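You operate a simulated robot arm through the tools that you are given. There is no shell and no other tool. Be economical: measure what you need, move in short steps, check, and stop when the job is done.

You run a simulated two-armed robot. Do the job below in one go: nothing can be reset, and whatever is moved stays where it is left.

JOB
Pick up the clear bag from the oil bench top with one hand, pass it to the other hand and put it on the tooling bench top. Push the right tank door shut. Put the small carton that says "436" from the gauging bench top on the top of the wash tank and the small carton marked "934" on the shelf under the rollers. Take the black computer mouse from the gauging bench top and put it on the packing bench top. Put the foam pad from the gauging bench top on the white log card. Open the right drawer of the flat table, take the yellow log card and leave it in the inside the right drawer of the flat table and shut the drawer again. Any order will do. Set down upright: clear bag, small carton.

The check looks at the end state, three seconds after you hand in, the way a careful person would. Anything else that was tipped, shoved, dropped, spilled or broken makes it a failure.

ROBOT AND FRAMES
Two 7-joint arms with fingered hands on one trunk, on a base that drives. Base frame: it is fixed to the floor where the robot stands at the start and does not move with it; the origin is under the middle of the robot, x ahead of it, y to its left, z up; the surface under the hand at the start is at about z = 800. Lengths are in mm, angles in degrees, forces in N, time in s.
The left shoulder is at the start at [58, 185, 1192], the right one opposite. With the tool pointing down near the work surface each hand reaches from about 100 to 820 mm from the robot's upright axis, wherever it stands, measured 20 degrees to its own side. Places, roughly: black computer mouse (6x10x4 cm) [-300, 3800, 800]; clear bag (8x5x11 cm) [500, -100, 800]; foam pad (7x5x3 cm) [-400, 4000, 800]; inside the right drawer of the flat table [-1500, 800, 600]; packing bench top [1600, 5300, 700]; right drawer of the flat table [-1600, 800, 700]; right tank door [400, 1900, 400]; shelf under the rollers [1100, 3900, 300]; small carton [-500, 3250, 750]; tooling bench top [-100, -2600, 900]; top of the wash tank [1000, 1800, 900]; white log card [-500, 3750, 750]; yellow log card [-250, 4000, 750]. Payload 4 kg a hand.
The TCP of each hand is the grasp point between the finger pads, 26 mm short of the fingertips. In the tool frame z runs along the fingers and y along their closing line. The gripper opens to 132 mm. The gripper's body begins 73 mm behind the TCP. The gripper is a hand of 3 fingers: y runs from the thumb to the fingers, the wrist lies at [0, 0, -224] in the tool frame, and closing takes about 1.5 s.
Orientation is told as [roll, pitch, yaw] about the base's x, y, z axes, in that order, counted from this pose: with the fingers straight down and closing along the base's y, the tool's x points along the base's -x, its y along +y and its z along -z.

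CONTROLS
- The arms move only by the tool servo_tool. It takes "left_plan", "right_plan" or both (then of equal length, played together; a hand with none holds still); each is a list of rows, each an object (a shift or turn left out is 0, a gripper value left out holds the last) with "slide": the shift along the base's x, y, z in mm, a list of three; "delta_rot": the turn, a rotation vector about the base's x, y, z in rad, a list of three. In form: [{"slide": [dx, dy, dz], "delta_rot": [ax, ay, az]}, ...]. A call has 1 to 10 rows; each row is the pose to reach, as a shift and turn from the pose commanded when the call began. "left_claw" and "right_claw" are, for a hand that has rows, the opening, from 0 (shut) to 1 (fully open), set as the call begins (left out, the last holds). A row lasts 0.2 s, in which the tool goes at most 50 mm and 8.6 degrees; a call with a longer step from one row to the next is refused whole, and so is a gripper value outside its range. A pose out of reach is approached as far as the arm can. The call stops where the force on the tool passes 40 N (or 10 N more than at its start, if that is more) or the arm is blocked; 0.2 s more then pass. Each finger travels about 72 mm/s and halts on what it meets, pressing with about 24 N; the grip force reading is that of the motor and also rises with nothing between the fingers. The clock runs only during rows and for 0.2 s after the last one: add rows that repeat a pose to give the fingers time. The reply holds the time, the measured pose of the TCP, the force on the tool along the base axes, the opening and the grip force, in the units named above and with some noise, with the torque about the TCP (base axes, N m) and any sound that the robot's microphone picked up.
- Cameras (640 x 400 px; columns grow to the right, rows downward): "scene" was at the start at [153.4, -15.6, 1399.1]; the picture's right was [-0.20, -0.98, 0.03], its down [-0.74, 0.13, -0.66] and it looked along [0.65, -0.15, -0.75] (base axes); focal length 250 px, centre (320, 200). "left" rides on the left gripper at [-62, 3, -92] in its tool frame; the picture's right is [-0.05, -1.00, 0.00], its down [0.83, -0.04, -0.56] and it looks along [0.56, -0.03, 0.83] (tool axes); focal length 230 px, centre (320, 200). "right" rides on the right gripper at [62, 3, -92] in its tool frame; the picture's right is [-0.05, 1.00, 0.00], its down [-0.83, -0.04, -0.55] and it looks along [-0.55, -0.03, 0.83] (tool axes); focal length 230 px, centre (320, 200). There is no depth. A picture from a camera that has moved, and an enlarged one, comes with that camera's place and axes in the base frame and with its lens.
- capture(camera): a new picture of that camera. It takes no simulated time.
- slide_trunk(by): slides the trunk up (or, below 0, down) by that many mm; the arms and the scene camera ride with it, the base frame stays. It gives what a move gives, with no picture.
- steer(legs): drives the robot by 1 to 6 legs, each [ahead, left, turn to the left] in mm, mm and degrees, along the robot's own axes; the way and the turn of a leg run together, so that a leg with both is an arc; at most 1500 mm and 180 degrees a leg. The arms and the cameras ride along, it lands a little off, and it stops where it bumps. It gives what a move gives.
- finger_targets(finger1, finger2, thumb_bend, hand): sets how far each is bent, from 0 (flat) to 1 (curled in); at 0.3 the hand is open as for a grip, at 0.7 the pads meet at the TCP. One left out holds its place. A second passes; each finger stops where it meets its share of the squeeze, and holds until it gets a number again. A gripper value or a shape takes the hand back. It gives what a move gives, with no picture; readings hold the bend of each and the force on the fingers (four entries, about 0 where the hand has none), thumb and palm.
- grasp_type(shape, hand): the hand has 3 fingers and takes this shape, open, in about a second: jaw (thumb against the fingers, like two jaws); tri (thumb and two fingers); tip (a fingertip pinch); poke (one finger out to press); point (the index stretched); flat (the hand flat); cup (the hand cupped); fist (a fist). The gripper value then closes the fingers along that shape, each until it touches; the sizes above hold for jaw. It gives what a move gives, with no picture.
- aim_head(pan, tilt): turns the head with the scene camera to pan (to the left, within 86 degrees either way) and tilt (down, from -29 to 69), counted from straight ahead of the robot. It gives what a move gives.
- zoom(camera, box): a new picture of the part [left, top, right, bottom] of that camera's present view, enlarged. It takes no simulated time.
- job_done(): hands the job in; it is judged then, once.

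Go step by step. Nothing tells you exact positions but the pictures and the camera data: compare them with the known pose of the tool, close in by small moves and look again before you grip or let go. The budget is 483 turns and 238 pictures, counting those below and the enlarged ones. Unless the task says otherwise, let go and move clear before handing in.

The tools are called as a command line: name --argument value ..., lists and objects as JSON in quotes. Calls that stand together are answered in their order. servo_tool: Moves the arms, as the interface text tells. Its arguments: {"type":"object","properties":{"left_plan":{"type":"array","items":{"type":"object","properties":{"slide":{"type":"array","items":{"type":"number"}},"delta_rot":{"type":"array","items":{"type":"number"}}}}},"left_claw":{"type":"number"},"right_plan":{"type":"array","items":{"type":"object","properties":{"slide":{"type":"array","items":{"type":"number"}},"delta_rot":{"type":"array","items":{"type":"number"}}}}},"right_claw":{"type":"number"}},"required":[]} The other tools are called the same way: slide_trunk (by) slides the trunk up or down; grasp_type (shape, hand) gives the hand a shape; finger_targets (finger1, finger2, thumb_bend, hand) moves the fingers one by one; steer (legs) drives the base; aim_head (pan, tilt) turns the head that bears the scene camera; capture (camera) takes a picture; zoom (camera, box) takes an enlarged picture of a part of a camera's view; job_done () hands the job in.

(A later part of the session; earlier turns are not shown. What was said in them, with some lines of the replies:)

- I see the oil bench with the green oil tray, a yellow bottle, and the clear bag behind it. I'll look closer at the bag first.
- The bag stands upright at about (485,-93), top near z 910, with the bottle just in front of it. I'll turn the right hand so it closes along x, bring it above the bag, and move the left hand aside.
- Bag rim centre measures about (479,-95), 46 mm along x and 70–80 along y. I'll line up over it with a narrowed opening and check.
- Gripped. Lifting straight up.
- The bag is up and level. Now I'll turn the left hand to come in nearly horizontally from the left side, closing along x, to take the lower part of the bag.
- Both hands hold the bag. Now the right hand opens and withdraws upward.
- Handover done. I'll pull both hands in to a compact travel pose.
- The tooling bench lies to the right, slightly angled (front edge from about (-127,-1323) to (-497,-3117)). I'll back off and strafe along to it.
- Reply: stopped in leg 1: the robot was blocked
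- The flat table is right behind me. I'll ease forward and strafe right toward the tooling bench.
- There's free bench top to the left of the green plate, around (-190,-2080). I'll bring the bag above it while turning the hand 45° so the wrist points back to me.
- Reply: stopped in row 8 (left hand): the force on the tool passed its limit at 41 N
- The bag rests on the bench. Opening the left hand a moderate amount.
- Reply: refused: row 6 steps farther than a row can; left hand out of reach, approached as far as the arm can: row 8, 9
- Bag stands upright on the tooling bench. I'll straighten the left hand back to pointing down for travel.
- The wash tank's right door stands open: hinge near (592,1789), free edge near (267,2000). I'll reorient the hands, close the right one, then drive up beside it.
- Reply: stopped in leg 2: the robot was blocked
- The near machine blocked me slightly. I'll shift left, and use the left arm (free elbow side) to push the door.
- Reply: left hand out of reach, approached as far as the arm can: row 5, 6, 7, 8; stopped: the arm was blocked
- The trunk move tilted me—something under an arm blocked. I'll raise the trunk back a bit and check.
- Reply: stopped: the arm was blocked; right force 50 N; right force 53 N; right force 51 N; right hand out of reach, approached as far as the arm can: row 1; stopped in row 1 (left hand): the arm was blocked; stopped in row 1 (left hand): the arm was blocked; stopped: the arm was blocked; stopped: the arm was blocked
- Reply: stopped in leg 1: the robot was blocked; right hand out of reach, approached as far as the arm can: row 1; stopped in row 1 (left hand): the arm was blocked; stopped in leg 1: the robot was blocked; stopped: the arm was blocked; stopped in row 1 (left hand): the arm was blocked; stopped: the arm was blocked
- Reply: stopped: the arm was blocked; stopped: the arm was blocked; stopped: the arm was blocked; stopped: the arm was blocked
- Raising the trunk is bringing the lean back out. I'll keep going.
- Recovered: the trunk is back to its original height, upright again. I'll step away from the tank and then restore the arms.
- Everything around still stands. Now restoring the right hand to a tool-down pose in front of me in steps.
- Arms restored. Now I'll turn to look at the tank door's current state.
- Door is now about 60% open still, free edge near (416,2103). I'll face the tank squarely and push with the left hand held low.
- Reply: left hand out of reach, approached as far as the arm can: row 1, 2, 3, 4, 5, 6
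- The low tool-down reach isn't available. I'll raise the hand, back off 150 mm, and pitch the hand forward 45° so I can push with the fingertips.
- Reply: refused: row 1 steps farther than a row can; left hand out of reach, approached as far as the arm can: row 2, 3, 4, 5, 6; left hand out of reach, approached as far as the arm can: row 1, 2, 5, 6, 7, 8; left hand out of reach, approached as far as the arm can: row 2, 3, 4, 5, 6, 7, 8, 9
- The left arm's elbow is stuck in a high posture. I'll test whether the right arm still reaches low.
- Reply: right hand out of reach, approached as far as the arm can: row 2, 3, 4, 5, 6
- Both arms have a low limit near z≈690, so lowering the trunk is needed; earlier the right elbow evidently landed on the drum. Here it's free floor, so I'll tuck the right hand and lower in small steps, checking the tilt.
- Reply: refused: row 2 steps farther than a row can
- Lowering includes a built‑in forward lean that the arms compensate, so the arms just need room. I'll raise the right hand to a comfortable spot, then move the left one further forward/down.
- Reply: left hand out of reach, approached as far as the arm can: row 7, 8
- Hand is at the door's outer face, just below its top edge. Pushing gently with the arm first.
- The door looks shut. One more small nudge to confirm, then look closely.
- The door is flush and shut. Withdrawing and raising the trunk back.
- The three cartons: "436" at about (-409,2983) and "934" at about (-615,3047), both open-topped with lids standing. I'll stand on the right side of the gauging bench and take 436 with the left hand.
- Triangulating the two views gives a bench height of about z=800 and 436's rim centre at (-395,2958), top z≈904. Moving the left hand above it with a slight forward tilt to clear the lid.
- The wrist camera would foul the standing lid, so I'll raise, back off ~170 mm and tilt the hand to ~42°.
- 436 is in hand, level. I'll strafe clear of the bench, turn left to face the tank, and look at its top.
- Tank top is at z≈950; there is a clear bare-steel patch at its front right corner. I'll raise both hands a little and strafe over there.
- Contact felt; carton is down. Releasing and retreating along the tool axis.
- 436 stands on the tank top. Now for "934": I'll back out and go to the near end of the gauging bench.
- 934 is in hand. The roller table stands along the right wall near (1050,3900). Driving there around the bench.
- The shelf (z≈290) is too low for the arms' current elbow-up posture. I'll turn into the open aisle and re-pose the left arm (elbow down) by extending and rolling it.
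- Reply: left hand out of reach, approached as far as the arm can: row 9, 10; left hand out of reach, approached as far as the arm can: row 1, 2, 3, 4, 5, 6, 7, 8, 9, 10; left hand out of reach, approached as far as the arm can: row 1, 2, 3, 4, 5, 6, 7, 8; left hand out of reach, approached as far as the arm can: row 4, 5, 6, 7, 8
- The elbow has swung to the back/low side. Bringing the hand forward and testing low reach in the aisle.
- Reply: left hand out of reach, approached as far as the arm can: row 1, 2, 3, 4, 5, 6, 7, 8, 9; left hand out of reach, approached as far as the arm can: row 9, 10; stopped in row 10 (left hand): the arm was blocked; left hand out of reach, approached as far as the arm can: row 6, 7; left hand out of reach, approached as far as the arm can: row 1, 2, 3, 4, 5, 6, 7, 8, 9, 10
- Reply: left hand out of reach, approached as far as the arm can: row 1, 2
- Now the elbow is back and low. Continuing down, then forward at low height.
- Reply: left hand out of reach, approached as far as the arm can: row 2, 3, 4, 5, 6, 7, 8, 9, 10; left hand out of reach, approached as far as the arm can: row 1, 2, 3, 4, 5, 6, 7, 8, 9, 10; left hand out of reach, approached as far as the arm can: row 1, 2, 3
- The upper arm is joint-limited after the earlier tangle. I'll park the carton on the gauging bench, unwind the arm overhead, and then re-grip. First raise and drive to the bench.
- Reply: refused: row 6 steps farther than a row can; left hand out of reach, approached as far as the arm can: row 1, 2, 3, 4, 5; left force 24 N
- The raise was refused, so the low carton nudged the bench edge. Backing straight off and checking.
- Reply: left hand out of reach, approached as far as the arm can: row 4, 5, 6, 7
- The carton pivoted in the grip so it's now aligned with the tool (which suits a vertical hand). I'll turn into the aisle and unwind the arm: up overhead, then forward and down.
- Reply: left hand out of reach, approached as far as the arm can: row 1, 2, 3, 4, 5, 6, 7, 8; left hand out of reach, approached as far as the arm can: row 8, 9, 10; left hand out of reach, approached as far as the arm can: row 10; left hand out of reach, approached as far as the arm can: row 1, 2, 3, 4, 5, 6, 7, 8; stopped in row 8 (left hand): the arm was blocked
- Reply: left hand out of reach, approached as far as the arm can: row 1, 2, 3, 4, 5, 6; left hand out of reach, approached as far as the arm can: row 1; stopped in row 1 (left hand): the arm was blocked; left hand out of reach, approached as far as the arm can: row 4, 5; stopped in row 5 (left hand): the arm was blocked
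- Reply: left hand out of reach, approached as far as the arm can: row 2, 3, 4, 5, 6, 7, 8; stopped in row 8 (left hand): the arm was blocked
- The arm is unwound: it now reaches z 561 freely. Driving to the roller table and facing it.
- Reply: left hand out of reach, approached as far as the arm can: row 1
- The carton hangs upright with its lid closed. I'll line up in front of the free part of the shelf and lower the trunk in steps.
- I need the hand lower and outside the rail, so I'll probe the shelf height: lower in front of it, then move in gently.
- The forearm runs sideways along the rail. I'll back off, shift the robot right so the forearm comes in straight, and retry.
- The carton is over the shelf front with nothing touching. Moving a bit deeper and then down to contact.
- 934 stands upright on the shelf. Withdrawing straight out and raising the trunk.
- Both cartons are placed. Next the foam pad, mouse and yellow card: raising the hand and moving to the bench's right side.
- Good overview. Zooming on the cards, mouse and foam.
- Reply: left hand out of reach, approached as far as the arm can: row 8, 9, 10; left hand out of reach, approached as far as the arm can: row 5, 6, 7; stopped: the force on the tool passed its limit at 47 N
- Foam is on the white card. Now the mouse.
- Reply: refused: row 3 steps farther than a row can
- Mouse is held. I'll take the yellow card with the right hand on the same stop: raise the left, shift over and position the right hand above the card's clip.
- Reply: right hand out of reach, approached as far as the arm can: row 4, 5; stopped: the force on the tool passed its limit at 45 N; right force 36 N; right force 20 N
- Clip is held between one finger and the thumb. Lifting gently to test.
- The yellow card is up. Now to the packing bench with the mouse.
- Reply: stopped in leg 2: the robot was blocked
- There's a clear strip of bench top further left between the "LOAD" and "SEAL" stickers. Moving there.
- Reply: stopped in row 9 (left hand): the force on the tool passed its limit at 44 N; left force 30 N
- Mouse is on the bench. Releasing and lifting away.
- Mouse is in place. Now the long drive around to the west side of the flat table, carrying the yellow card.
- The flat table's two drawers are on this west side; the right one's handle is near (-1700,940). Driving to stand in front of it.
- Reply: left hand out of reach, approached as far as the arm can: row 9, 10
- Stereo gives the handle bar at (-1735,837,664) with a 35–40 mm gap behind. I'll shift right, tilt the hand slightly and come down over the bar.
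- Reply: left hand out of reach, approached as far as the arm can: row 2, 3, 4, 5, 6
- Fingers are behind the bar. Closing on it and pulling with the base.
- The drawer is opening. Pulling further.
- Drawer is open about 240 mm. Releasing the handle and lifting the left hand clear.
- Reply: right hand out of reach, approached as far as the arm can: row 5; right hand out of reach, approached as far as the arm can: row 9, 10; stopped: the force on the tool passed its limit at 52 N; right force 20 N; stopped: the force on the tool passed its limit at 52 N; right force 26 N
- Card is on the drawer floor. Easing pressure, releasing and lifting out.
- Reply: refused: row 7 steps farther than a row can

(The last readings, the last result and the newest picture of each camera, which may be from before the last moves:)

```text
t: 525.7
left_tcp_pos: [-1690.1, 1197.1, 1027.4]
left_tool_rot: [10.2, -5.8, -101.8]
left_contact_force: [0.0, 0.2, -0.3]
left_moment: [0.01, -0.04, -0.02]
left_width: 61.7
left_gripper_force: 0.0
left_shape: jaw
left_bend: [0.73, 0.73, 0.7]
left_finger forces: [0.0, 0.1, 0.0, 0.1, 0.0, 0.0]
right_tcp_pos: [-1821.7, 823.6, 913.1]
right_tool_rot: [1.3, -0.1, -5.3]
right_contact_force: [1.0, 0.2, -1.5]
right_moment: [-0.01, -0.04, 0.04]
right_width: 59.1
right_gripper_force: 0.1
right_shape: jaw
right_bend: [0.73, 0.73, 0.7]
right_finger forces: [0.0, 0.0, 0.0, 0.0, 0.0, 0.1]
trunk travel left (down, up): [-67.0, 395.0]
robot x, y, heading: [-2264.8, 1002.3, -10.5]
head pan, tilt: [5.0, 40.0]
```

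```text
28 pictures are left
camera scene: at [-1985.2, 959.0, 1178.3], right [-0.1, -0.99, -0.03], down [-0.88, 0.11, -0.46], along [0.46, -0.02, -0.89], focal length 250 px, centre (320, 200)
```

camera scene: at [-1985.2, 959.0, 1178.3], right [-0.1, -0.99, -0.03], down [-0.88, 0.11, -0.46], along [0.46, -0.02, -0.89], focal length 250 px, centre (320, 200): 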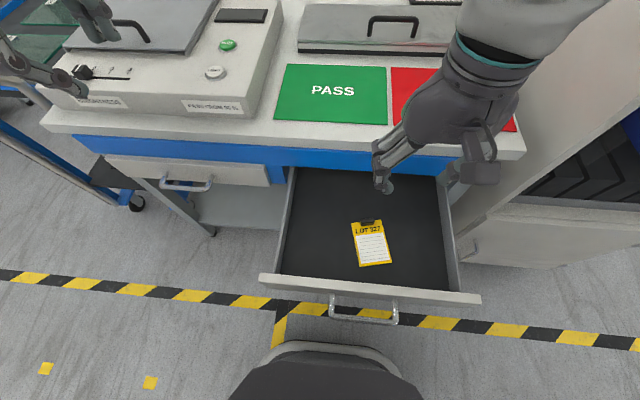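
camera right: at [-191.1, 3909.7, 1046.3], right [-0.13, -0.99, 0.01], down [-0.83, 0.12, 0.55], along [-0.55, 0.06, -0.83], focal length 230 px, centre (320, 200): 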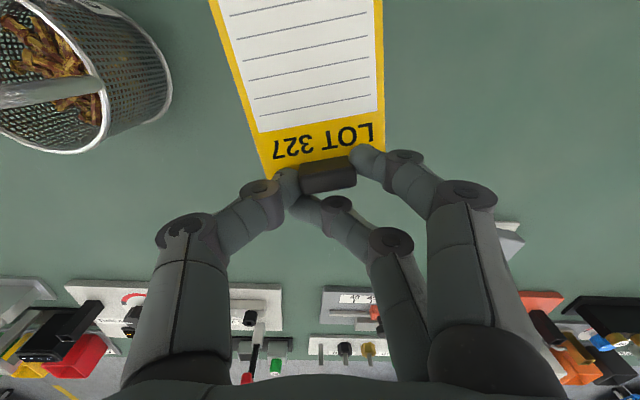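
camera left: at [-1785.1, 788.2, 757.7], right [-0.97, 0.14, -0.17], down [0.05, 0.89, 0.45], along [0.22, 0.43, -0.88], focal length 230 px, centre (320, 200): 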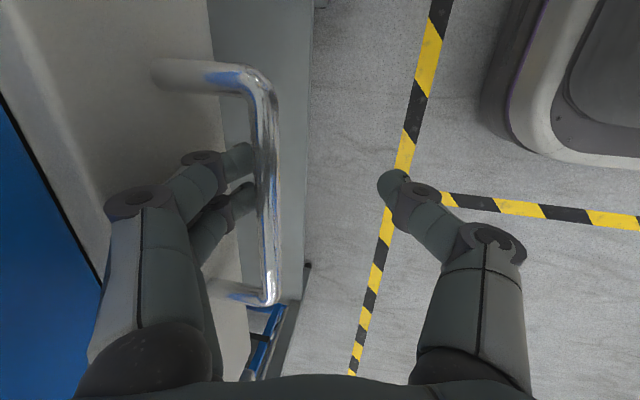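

The card lies flat in the drawer. Now I'll back up, close the right hand and push the drawer shut.

steer --legs '[[-190, 0, 0]]'

servo_tool --right_plan '[{"slide": [0, 0, -30]}, {"slide": [0, 0, -75]}, {"slide": [0, 0, -120]}, {"slide": [0, 0, -160]}, {"slide": [0, 0, -195]}, {"slide": [0, 0, -195]}]' --right_claw 0.0

capture --camera "right"

```text
t: 527.2
left_tcp_pos: [-1874.2, 1230.8, 1027.0]
left_tool_rot: [10.1, -5.8, -102.0]
left_contact_force: [0.6, 0.1, -1.0]
left_moment: [0.01, -0.03, -0.04]
left_width: 61.7
left_gripper_force: 0.0
left_shape: jaw
left_bend: [0.73, 0.73, 0.7]
left_finger forces: [0.1, 0.0, 0.1, 0.0, 0.0, 0.0]
right_tcp_pos: [-2007.8, 856.9, 910.5]
right_tool_rot: [1.1, -0.1, -5.4]
right_contact_force: [-0.4, 0.5, -0.9]
right_moment: [0.03, -0.05, -0.02]
right_width: 58.7
right_gripper_force: 0.0
right_shape: jaw
right_bend: [0.73, 0.73, 0.7]
right_finger forces: [0.1, 0.0, 0.0, 0.1, 0.1, 0.0]
trunk travel left (down, up): [-67.0, 395.0]
robot x, y, heading: [-2447.1, 1037.2, -10.7]
head pan, tilt: [5.0, 40.0]
```

```text
t: 528.6
left_tcp_pos: [-1875.3, 1229.9, 1027.5]
left_tool_rot: [10.1, -5.9, -101.9]
left_contact_force: [-0.2, 0.0, 0.7]
left_moment: [0.0, 0.02, -0.03]
left_width: 61.6
left_gripper_force: 0.1
left_shape: jaw
left_bend: [0.73, 0.73, 0.7]
left_finger forces: [0.1, 0.0, 0.0, 0.1, 0.1, 0.0]
right_tcp_pos: [-2006.5, 856.7, 716.3]
right_tool_rot: [1.2, -0.2, -5.5]
right_contact_force: [0.4, -1.0, 0.5]
right_moment: [-0.03, -0.04, 0.0]
right_width: 0.0
right_gripper_force: 24.2
right_shape: jaw
right_bend: [0.63, 0.64, 0.66]
right_finger forces: [0.0, 0.0, 0.1, 0.0, 0.0, 0.1]
trunk travel left (down, up): [-67.0, 395.0]
robot x, y, heading: [-2451.8, 1034.2, -10.5]
head pan, tilt: [5.0, 40.0]
```

```text
27 pictures are left
camera right: at [-2068.1, 864.2, 808.1], right [0.15, 0.99, 0.02], down [0.82, -0.13, 0.56], along [0.55, -0.06, -0.83], focal length 230 px, centre (320, 200)
```

right: 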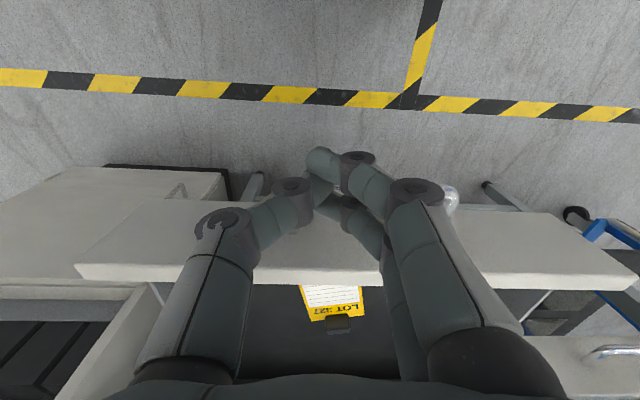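

servo_tool --right_plan '[{"slide": [0, 0, -15]}, {"slide": [0, 0, -30]}]'

steer --legs '[[60, 0, 0]]'

capture --camera "scene"

```text
t: 529.2
left_tcp_pos: [-1875.1, 1229.1, 1027.1]
left_tool_rot: [9.9, -5.8, -102.0]
left_contact_force: [-0.5, -0.6, -0.3]
left_moment: [0.01, -0.01, 0.0]
left_width: 61.7
left_gripper_force: 0.0
left_shape: jaw
left_bend: [0.73, 0.73, 0.7]
left_finger forces: [0.0, 0.1, 0.0, 0.1, 0.0, 0.0]
right_tcp_pos: [-2006.2, 857.8, 686.7]
right_tool_rot: [1.3, -0.1, -5.4]
right_contact_force: [-1.4, 0.8, 1.6]
right_moment: [0.02, 0.01, 0.01]
right_width: 0.0
right_gripper_force: 23.7
right_shape: jaw
right_bend: [0.63, 0.64, 0.66]
right_finger forces: [0.0, 0.0, 0.1, 0.1, 0.0, 0.0]
trunk travel left (down, up): [-67.0, 395.0]
robot x, y, heading: [-2448.8, 1038.7, -10.6]
head pan, tilt: [5.0, 40.0]
```

```text
t: 530.2
left_tcp_pos: [-1815.6, 1217.5, 1024.7]
left_tool_rot: [10.0, -5.8, -102.2]
left_contact_force: [0.0, -0.1, -0.4]
left_moment: [-0.01, 0.04, 0.0]
left_width: 61.7
left_gripper_force: 0.1
left_shape: jaw
left_bend: [0.73, 0.73, 0.7]
left_finger forces: [0.0, 0.1, 0.0, 0.0, 0.0, 0.0]
right_tcp_pos: [-1947.7, 845.3, 685.4]
right_tool_rot: [1.4, -0.2, -5.5]
right_contact_force: [1.0, 0.1, -0.7]
right_moment: [0.0, 0.0, -0.03]
right_width: 0.0
right_gripper_force: 24.2
right_shape: jaw
right_bend: [0.63, 0.64, 0.66]
right_finger forces: [0.0, 0.0, 0.0, 0.0, 0.0, 0.0]
trunk travel left (down, up): [-67.0, 395.0]
robot x, y, heading: [-2396.1, 1027.2, -11.0]
head pan, tilt: [5.0, 40.0]
```

```text
26 pictures are left
camera scene: at [-2111.3, 981.2, 1177.2], right [-0.11, -0.99, -0.03], down [-0.88, 0.11, -0.46], along [0.46, -0.02, -0.89], focal length 250 px, centre (320, 200)
```

scene: 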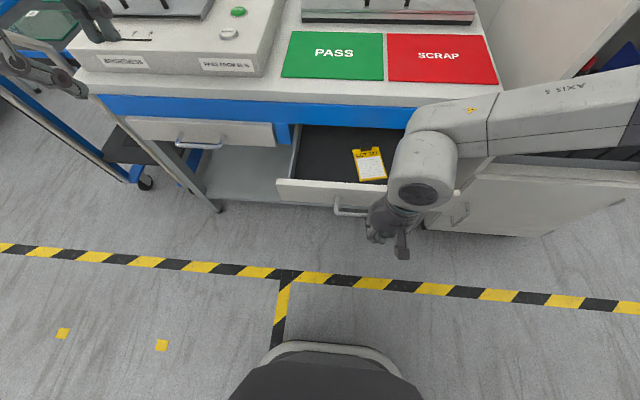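

steer --legs '[[120, 0, 0]]'

capture --camera "scene"

```text
t: 531.4
left_tcp_pos: [-1693.0, 1193.5, 1025.7]
left_tool_rot: [10.0, -5.8, -102.1]
left_contact_force: [-0.3, -0.7, -0.1]
left_moment: [0.03, -0.01, -0.02]
left_width: 61.8
left_gripper_force: 0.1
left_shape: jaw
left_bend: [0.73, 0.73, 0.7]
left_finger forces: [0.0, 0.0, 0.0, 0.1, 0.0, 0.1]
right_tcp_pos: [-1826.0, 821.7, 685.1]
right_tool_rot: [1.2, -0.1, -5.6]
right_contact_force: [0.9, 0.9, 0.4]
right_moment: [0.0, 0.03, 0.0]
right_width: 0.1
right_gripper_force: 24.6
right_shape: jaw
right_bend: [0.63, 0.64, 0.66]
right_finger forces: [0.1, 0.1, 0.1, 0.1, 0.0, 0.0]
trunk travel left (down, up): [-67.0, 395.0]
robot x, y, heading: [-2272.9, 1002.0, -11.0]
head pan, tilt: [5.0, 40.0]
```

```text
25 pictures are left
camera scene: at [-1988.8, 957.5, 1177.3], right [-0.11, -0.99, -0.03], down [-0.88, 0.11, -0.46], along [0.46, -0.02, -0.89], focal length 250 px, centre (320, 200)
```

scene: 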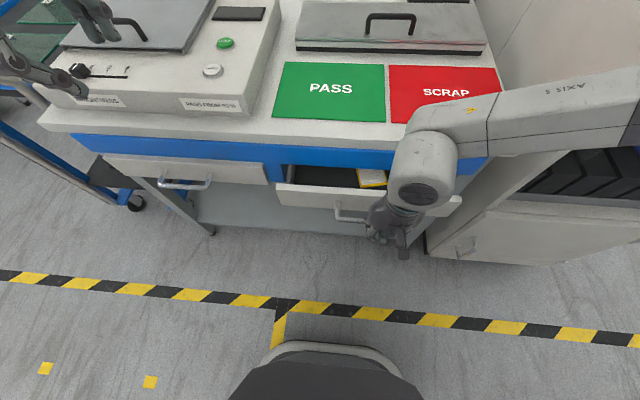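

steer --legs '[[62, 0, 0]]'

zoom --camera "scene" --box '[100, 120, 480, 280]'

```text
t: 532.4
left_tcp_pos: [-1632.6, 1180.9, 1024.8]
left_tool_rot: [9.9, -5.8, -102.2]
left_contact_force: [0.9, -0.2, -0.2]
left_moment: [0.0, 0.04, -0.04]
left_width: 61.5
left_gripper_force: 0.1
left_shape: jaw
left_bend: [0.73, 0.73, 0.7]
left_finger forces: [0.0, 0.0, 0.0, 0.0, 0.0, 0.0]
right_tcp_pos: [-1765.6, 809.6, 685.2]
right_tool_rot: [1.2, 0.0, -5.8]
right_contact_force: [-3.4, 1.6, 4.9]
right_moment: [0.01, 0.01, 0.02]
right_width: 0.0
right_gripper_force: 24.5
right_shape: jaw
right_bend: [0.63, 0.64, 0.66]
right_finger forces: [0.0, 0.1, 0.0, 0.1, 0.0, 0.0]
trunk travel left (down, up): [-67.0, 395.0]
robot x, y, heading: [-2208.5, 988.9, -11.1]
head pan, tilt: [5.0, 40.0]
```

```text
1.68 times, centred on (290, 200) of scene
camera zoom: at [-1927.7, 945.5, 1176.9], right [-0.11, -0.99, -0.03], down [-0.88, 0.11, -0.46], along [0.46, -0.02, -0.89], focal length 421 px, centre (370, 200)
```

zoom: 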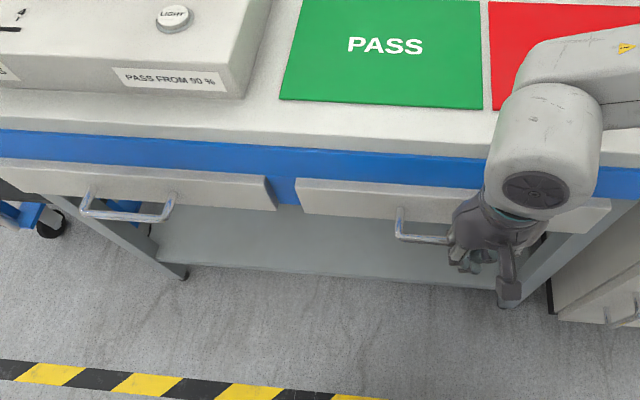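

steer --legs '[[12, 0, 0]]'

steer --legs '[[-250, 0, 0]]'

capture --camera "scene"

```text
t: 533.3
left_tcp_pos: [-1621.6, 1179.3, 1026.1]
left_tool_rot: [10.0, -5.8, -102.1]
left_contact_force: [0.0, 0.4, -0.8]
left_moment: [0.0, 0.01, -0.01]
left_width: 61.5
left_gripper_force: 0.2
left_shape: jaw
left_bend: [0.73, 0.73, 0.7]
left_finger forces: [0.1, 0.0, 0.0, 0.0, 0.0, 0.0]
right_tcp_pos: [-1764.1, 810.2, 685.7]
right_tool_rot: [1.4, 0.9, -5.5]
right_contact_force: [-6.1, 1.0, 4.7]
right_moment: [0.01, 0.04, 0.04]
right_width: 0.0
right_gripper_force: 23.8
right_shape: jaw
right_bend: [0.63, 0.66, 0.66]
right_finger forces: [0.0, 0.0, 0.0, 0.0, 0.0, 0.0]
trunk travel left (down, up): [-67.0, 395.0]
robot x, y, heading: [-2196.0, 989.2, -11.0]
head pan, tilt: [5.0, 40.0]
stopped in leg 1: the force on the tool passed its limit at 47 N (the readings are from after the stop); the commanded pose is now the measured one
```

```text
t: 535.2
left_tcp_pos: [-1868.5, 1226.2, 1025.9]
left_tool_rot: [9.9, -5.8, -102.2]
left_contact_force: [0.3, -0.3, 0.5]
left_moment: [0.05, 0.0, 0.01]
left_width: 61.6
left_gripper_force: 0.0
left_shape: jaw
left_bend: [0.73, 0.73, 0.7]
left_finger forces: [0.0, 0.0, 0.0, 0.0, 0.0, 0.0]
right_tcp_pos: [-2008.3, 858.5, 686.2]
right_tool_rot: [1.3, 0.9, -5.3]
right_contact_force: [-0.3, -0.1, 0.1]
right_moment: [0.0, -0.02, -0.05]
right_width: 0.1
right_gripper_force: 24.0
right_shape: jaw
right_bend: [0.63, 0.65, 0.66]
right_finger forces: [0.0, 0.0, 0.0, 0.0, 0.0, 0.0]
trunk travel left (down, up): [-67.0, 395.0]
robot x, y, heading: [-2440.9, 1039.5, -11.0]
head pan, tilt: [5.0, 40.0]
```

```text
23 pictures are left
camera scene: at [-2164.7, 991.3, 1177.5], right [-0.11, -0.99, -0.03], down [-0.88, 0.11, -0.46], along [0.46, -0.02, -0.89], focal length 250 px, centre (320, 200)
```

scene: 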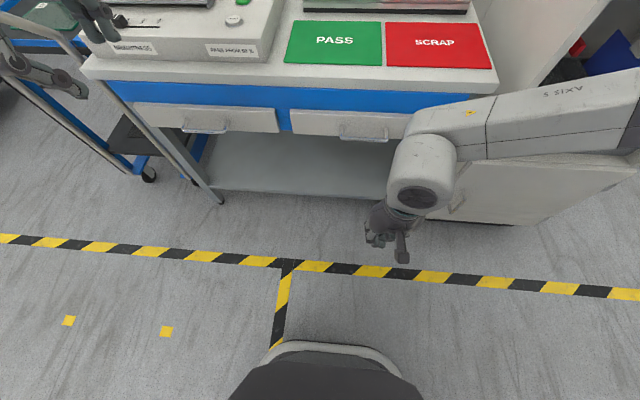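

The drawer is shut with the card inside. I'll raise up and take a last look across at the gauging bench and tank.

slide_trunk --by 150

aim_head --pan 60 --tilt 8

capture --camera "scene"

```text
t: 536.9
left_tcp_pos: [-1867.2, 1226.0, 1175.6]
left_tool_rot: [9.9, -5.7, -102.2]
left_contact_force: [0.3, -0.5, 0.7]
left_moment: [0.0, 0.0, -0.01]
left_width: 61.8
left_gripper_force: 0.1
left_shape: jaw
left_bend: [0.73, 0.73, 0.7]
left_finger forces: [0.0, 0.0, 0.0, 0.0, 0.1, 0.1]
right_tcp_pos: [-2008.2, 857.7, 862.7]
right_tool_rot: [1.0, -2.1, -5.4]
right_contact_force: [-0.7, -0.4, 0.2]
right_moment: [-0.07, -0.02, 0.02]
right_width: 0.0
right_gripper_force: 24.4
right_shape: jaw
right_bend: [0.63, 0.65, 0.66]
right_finger forces: [0.1, 0.1, 0.0, 0.1, 0.0, 0.1]
trunk travel left (down, up): [-217.0, 245.0]
robot x, y, heading: [-2442.3, 1036.0, -11.1]
head pan, tilt: [5.0, 40.0]
```

```text
t: 538.1
left_tcp_pos: [-1866.8, 1227.8, 1177.2]
left_tool_rot: [10.0, -5.7, -102.3]
left_contact_force: [0.2, -0.8, 0.7]
left_moment: [0.01, 0.03, 0.04]
left_width: 61.5
left_gripper_force: 0.1
left_shape: jaw
left_bend: [0.73, 0.73, 0.7]
left_finger forces: [0.0, 0.1, 0.1, 0.0, 0.0, 0.0]
right_tcp_pos: [-2009.1, 857.7, 861.7]
right_tool_rot: [1.0, -2.2, -5.4]
right_contact_force: [0.3, 0.0, 0.1]
right_moment: [0.0, 0.02, 0.01]
right_width: 0.0
right_gripper_force: 23.8
right_shape: jaw
right_bend: [0.63, 0.65, 0.66]
right_finger forces: [0.0, 0.0, 0.0, 0.1, 0.0, 0.1]
trunk travel left (down, up): [-217.0, 245.0]
robot x, y, heading: [-2440.1, 1034.2, -10.8]
head pan, tilt: [60.0, 8.0]
```

```text
22 pictures are left
camera scene: at [-2299.8, 1091.6, 1445.5], right [0.74, -0.65, -0.13], down [-0.24, -0.08, -0.97], along [0.62, 0.75, -0.21], focal length 250 px, centre (320, 200)
```

scene: 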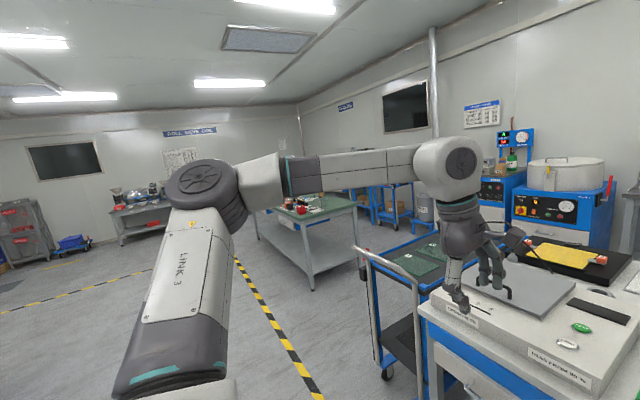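

zoom --camera "scene" --box '[240, 170, 380, 250]'

zoom --camera "scene" --box '[470, 120, 640, 240]'

```text
4.57 times, centred on (310, 210) of scene
camera zoom: at [-2299.8, 1091.6, 1445.5], right [0.74, -0.65, -0.13], down [-0.24, -0.08, -0.97], along [0.62, 0.75, -0.21], focal length 1143 px, centre (366, 154)
```

zoom: 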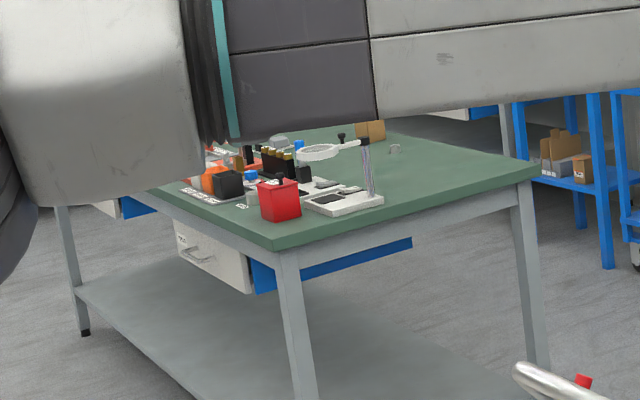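

```text
3.33 times, centred on (555, 180) of scene
camera zoom: at [-2299.8, 1091.6, 1445.5], right [0.74, -0.65, -0.13], down [-0.24, -0.08, -0.97], along [0.62, 0.75, -0.21], focal length 833 px, centre (-463, 267)
```

zoom: 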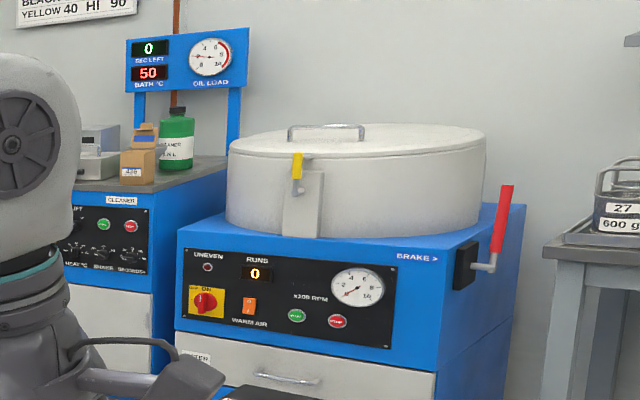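

Everything I can check from here is in place and both hands are empty and clear, so I'm handing in.

job_done

```text
The job is handed in.
```

I've handed the job in, and all seven tasks are done as far as I could see.

- **Clear bag:** passed from the right hand to the left and standing upright on the tooling bench top.
- **Right tank door:** pushed shut.
- **Carton 436:** upright on the top of the wash tank.
- **Carton 934:** upright on the shelf under the rollers, but its lid was knocked closed on the way. It started open.
- **Computer mouse:** on the packing bench top.
- **Foam pad:** on the white log card.
- **Yellow log card:** lying in the right drawer of the flat table, with the drawer shut again.

The robot bumped furniture several times. It backed into the flat table, bumped the machine with the drum next to the wash tank, and brushed the gauging bench edge with carton 934. It was also stopped once beside the gauging bench. The right elbow probably pressed on the drum as well, while I was first trying to reach the tank door. In my last look the tank, the machine and the near end of the gauging bench stood as before. I did not look again at the far end of that bench, with the foam pad, after the robot was stopped there. The bag and mouse were last seen when I placed them.
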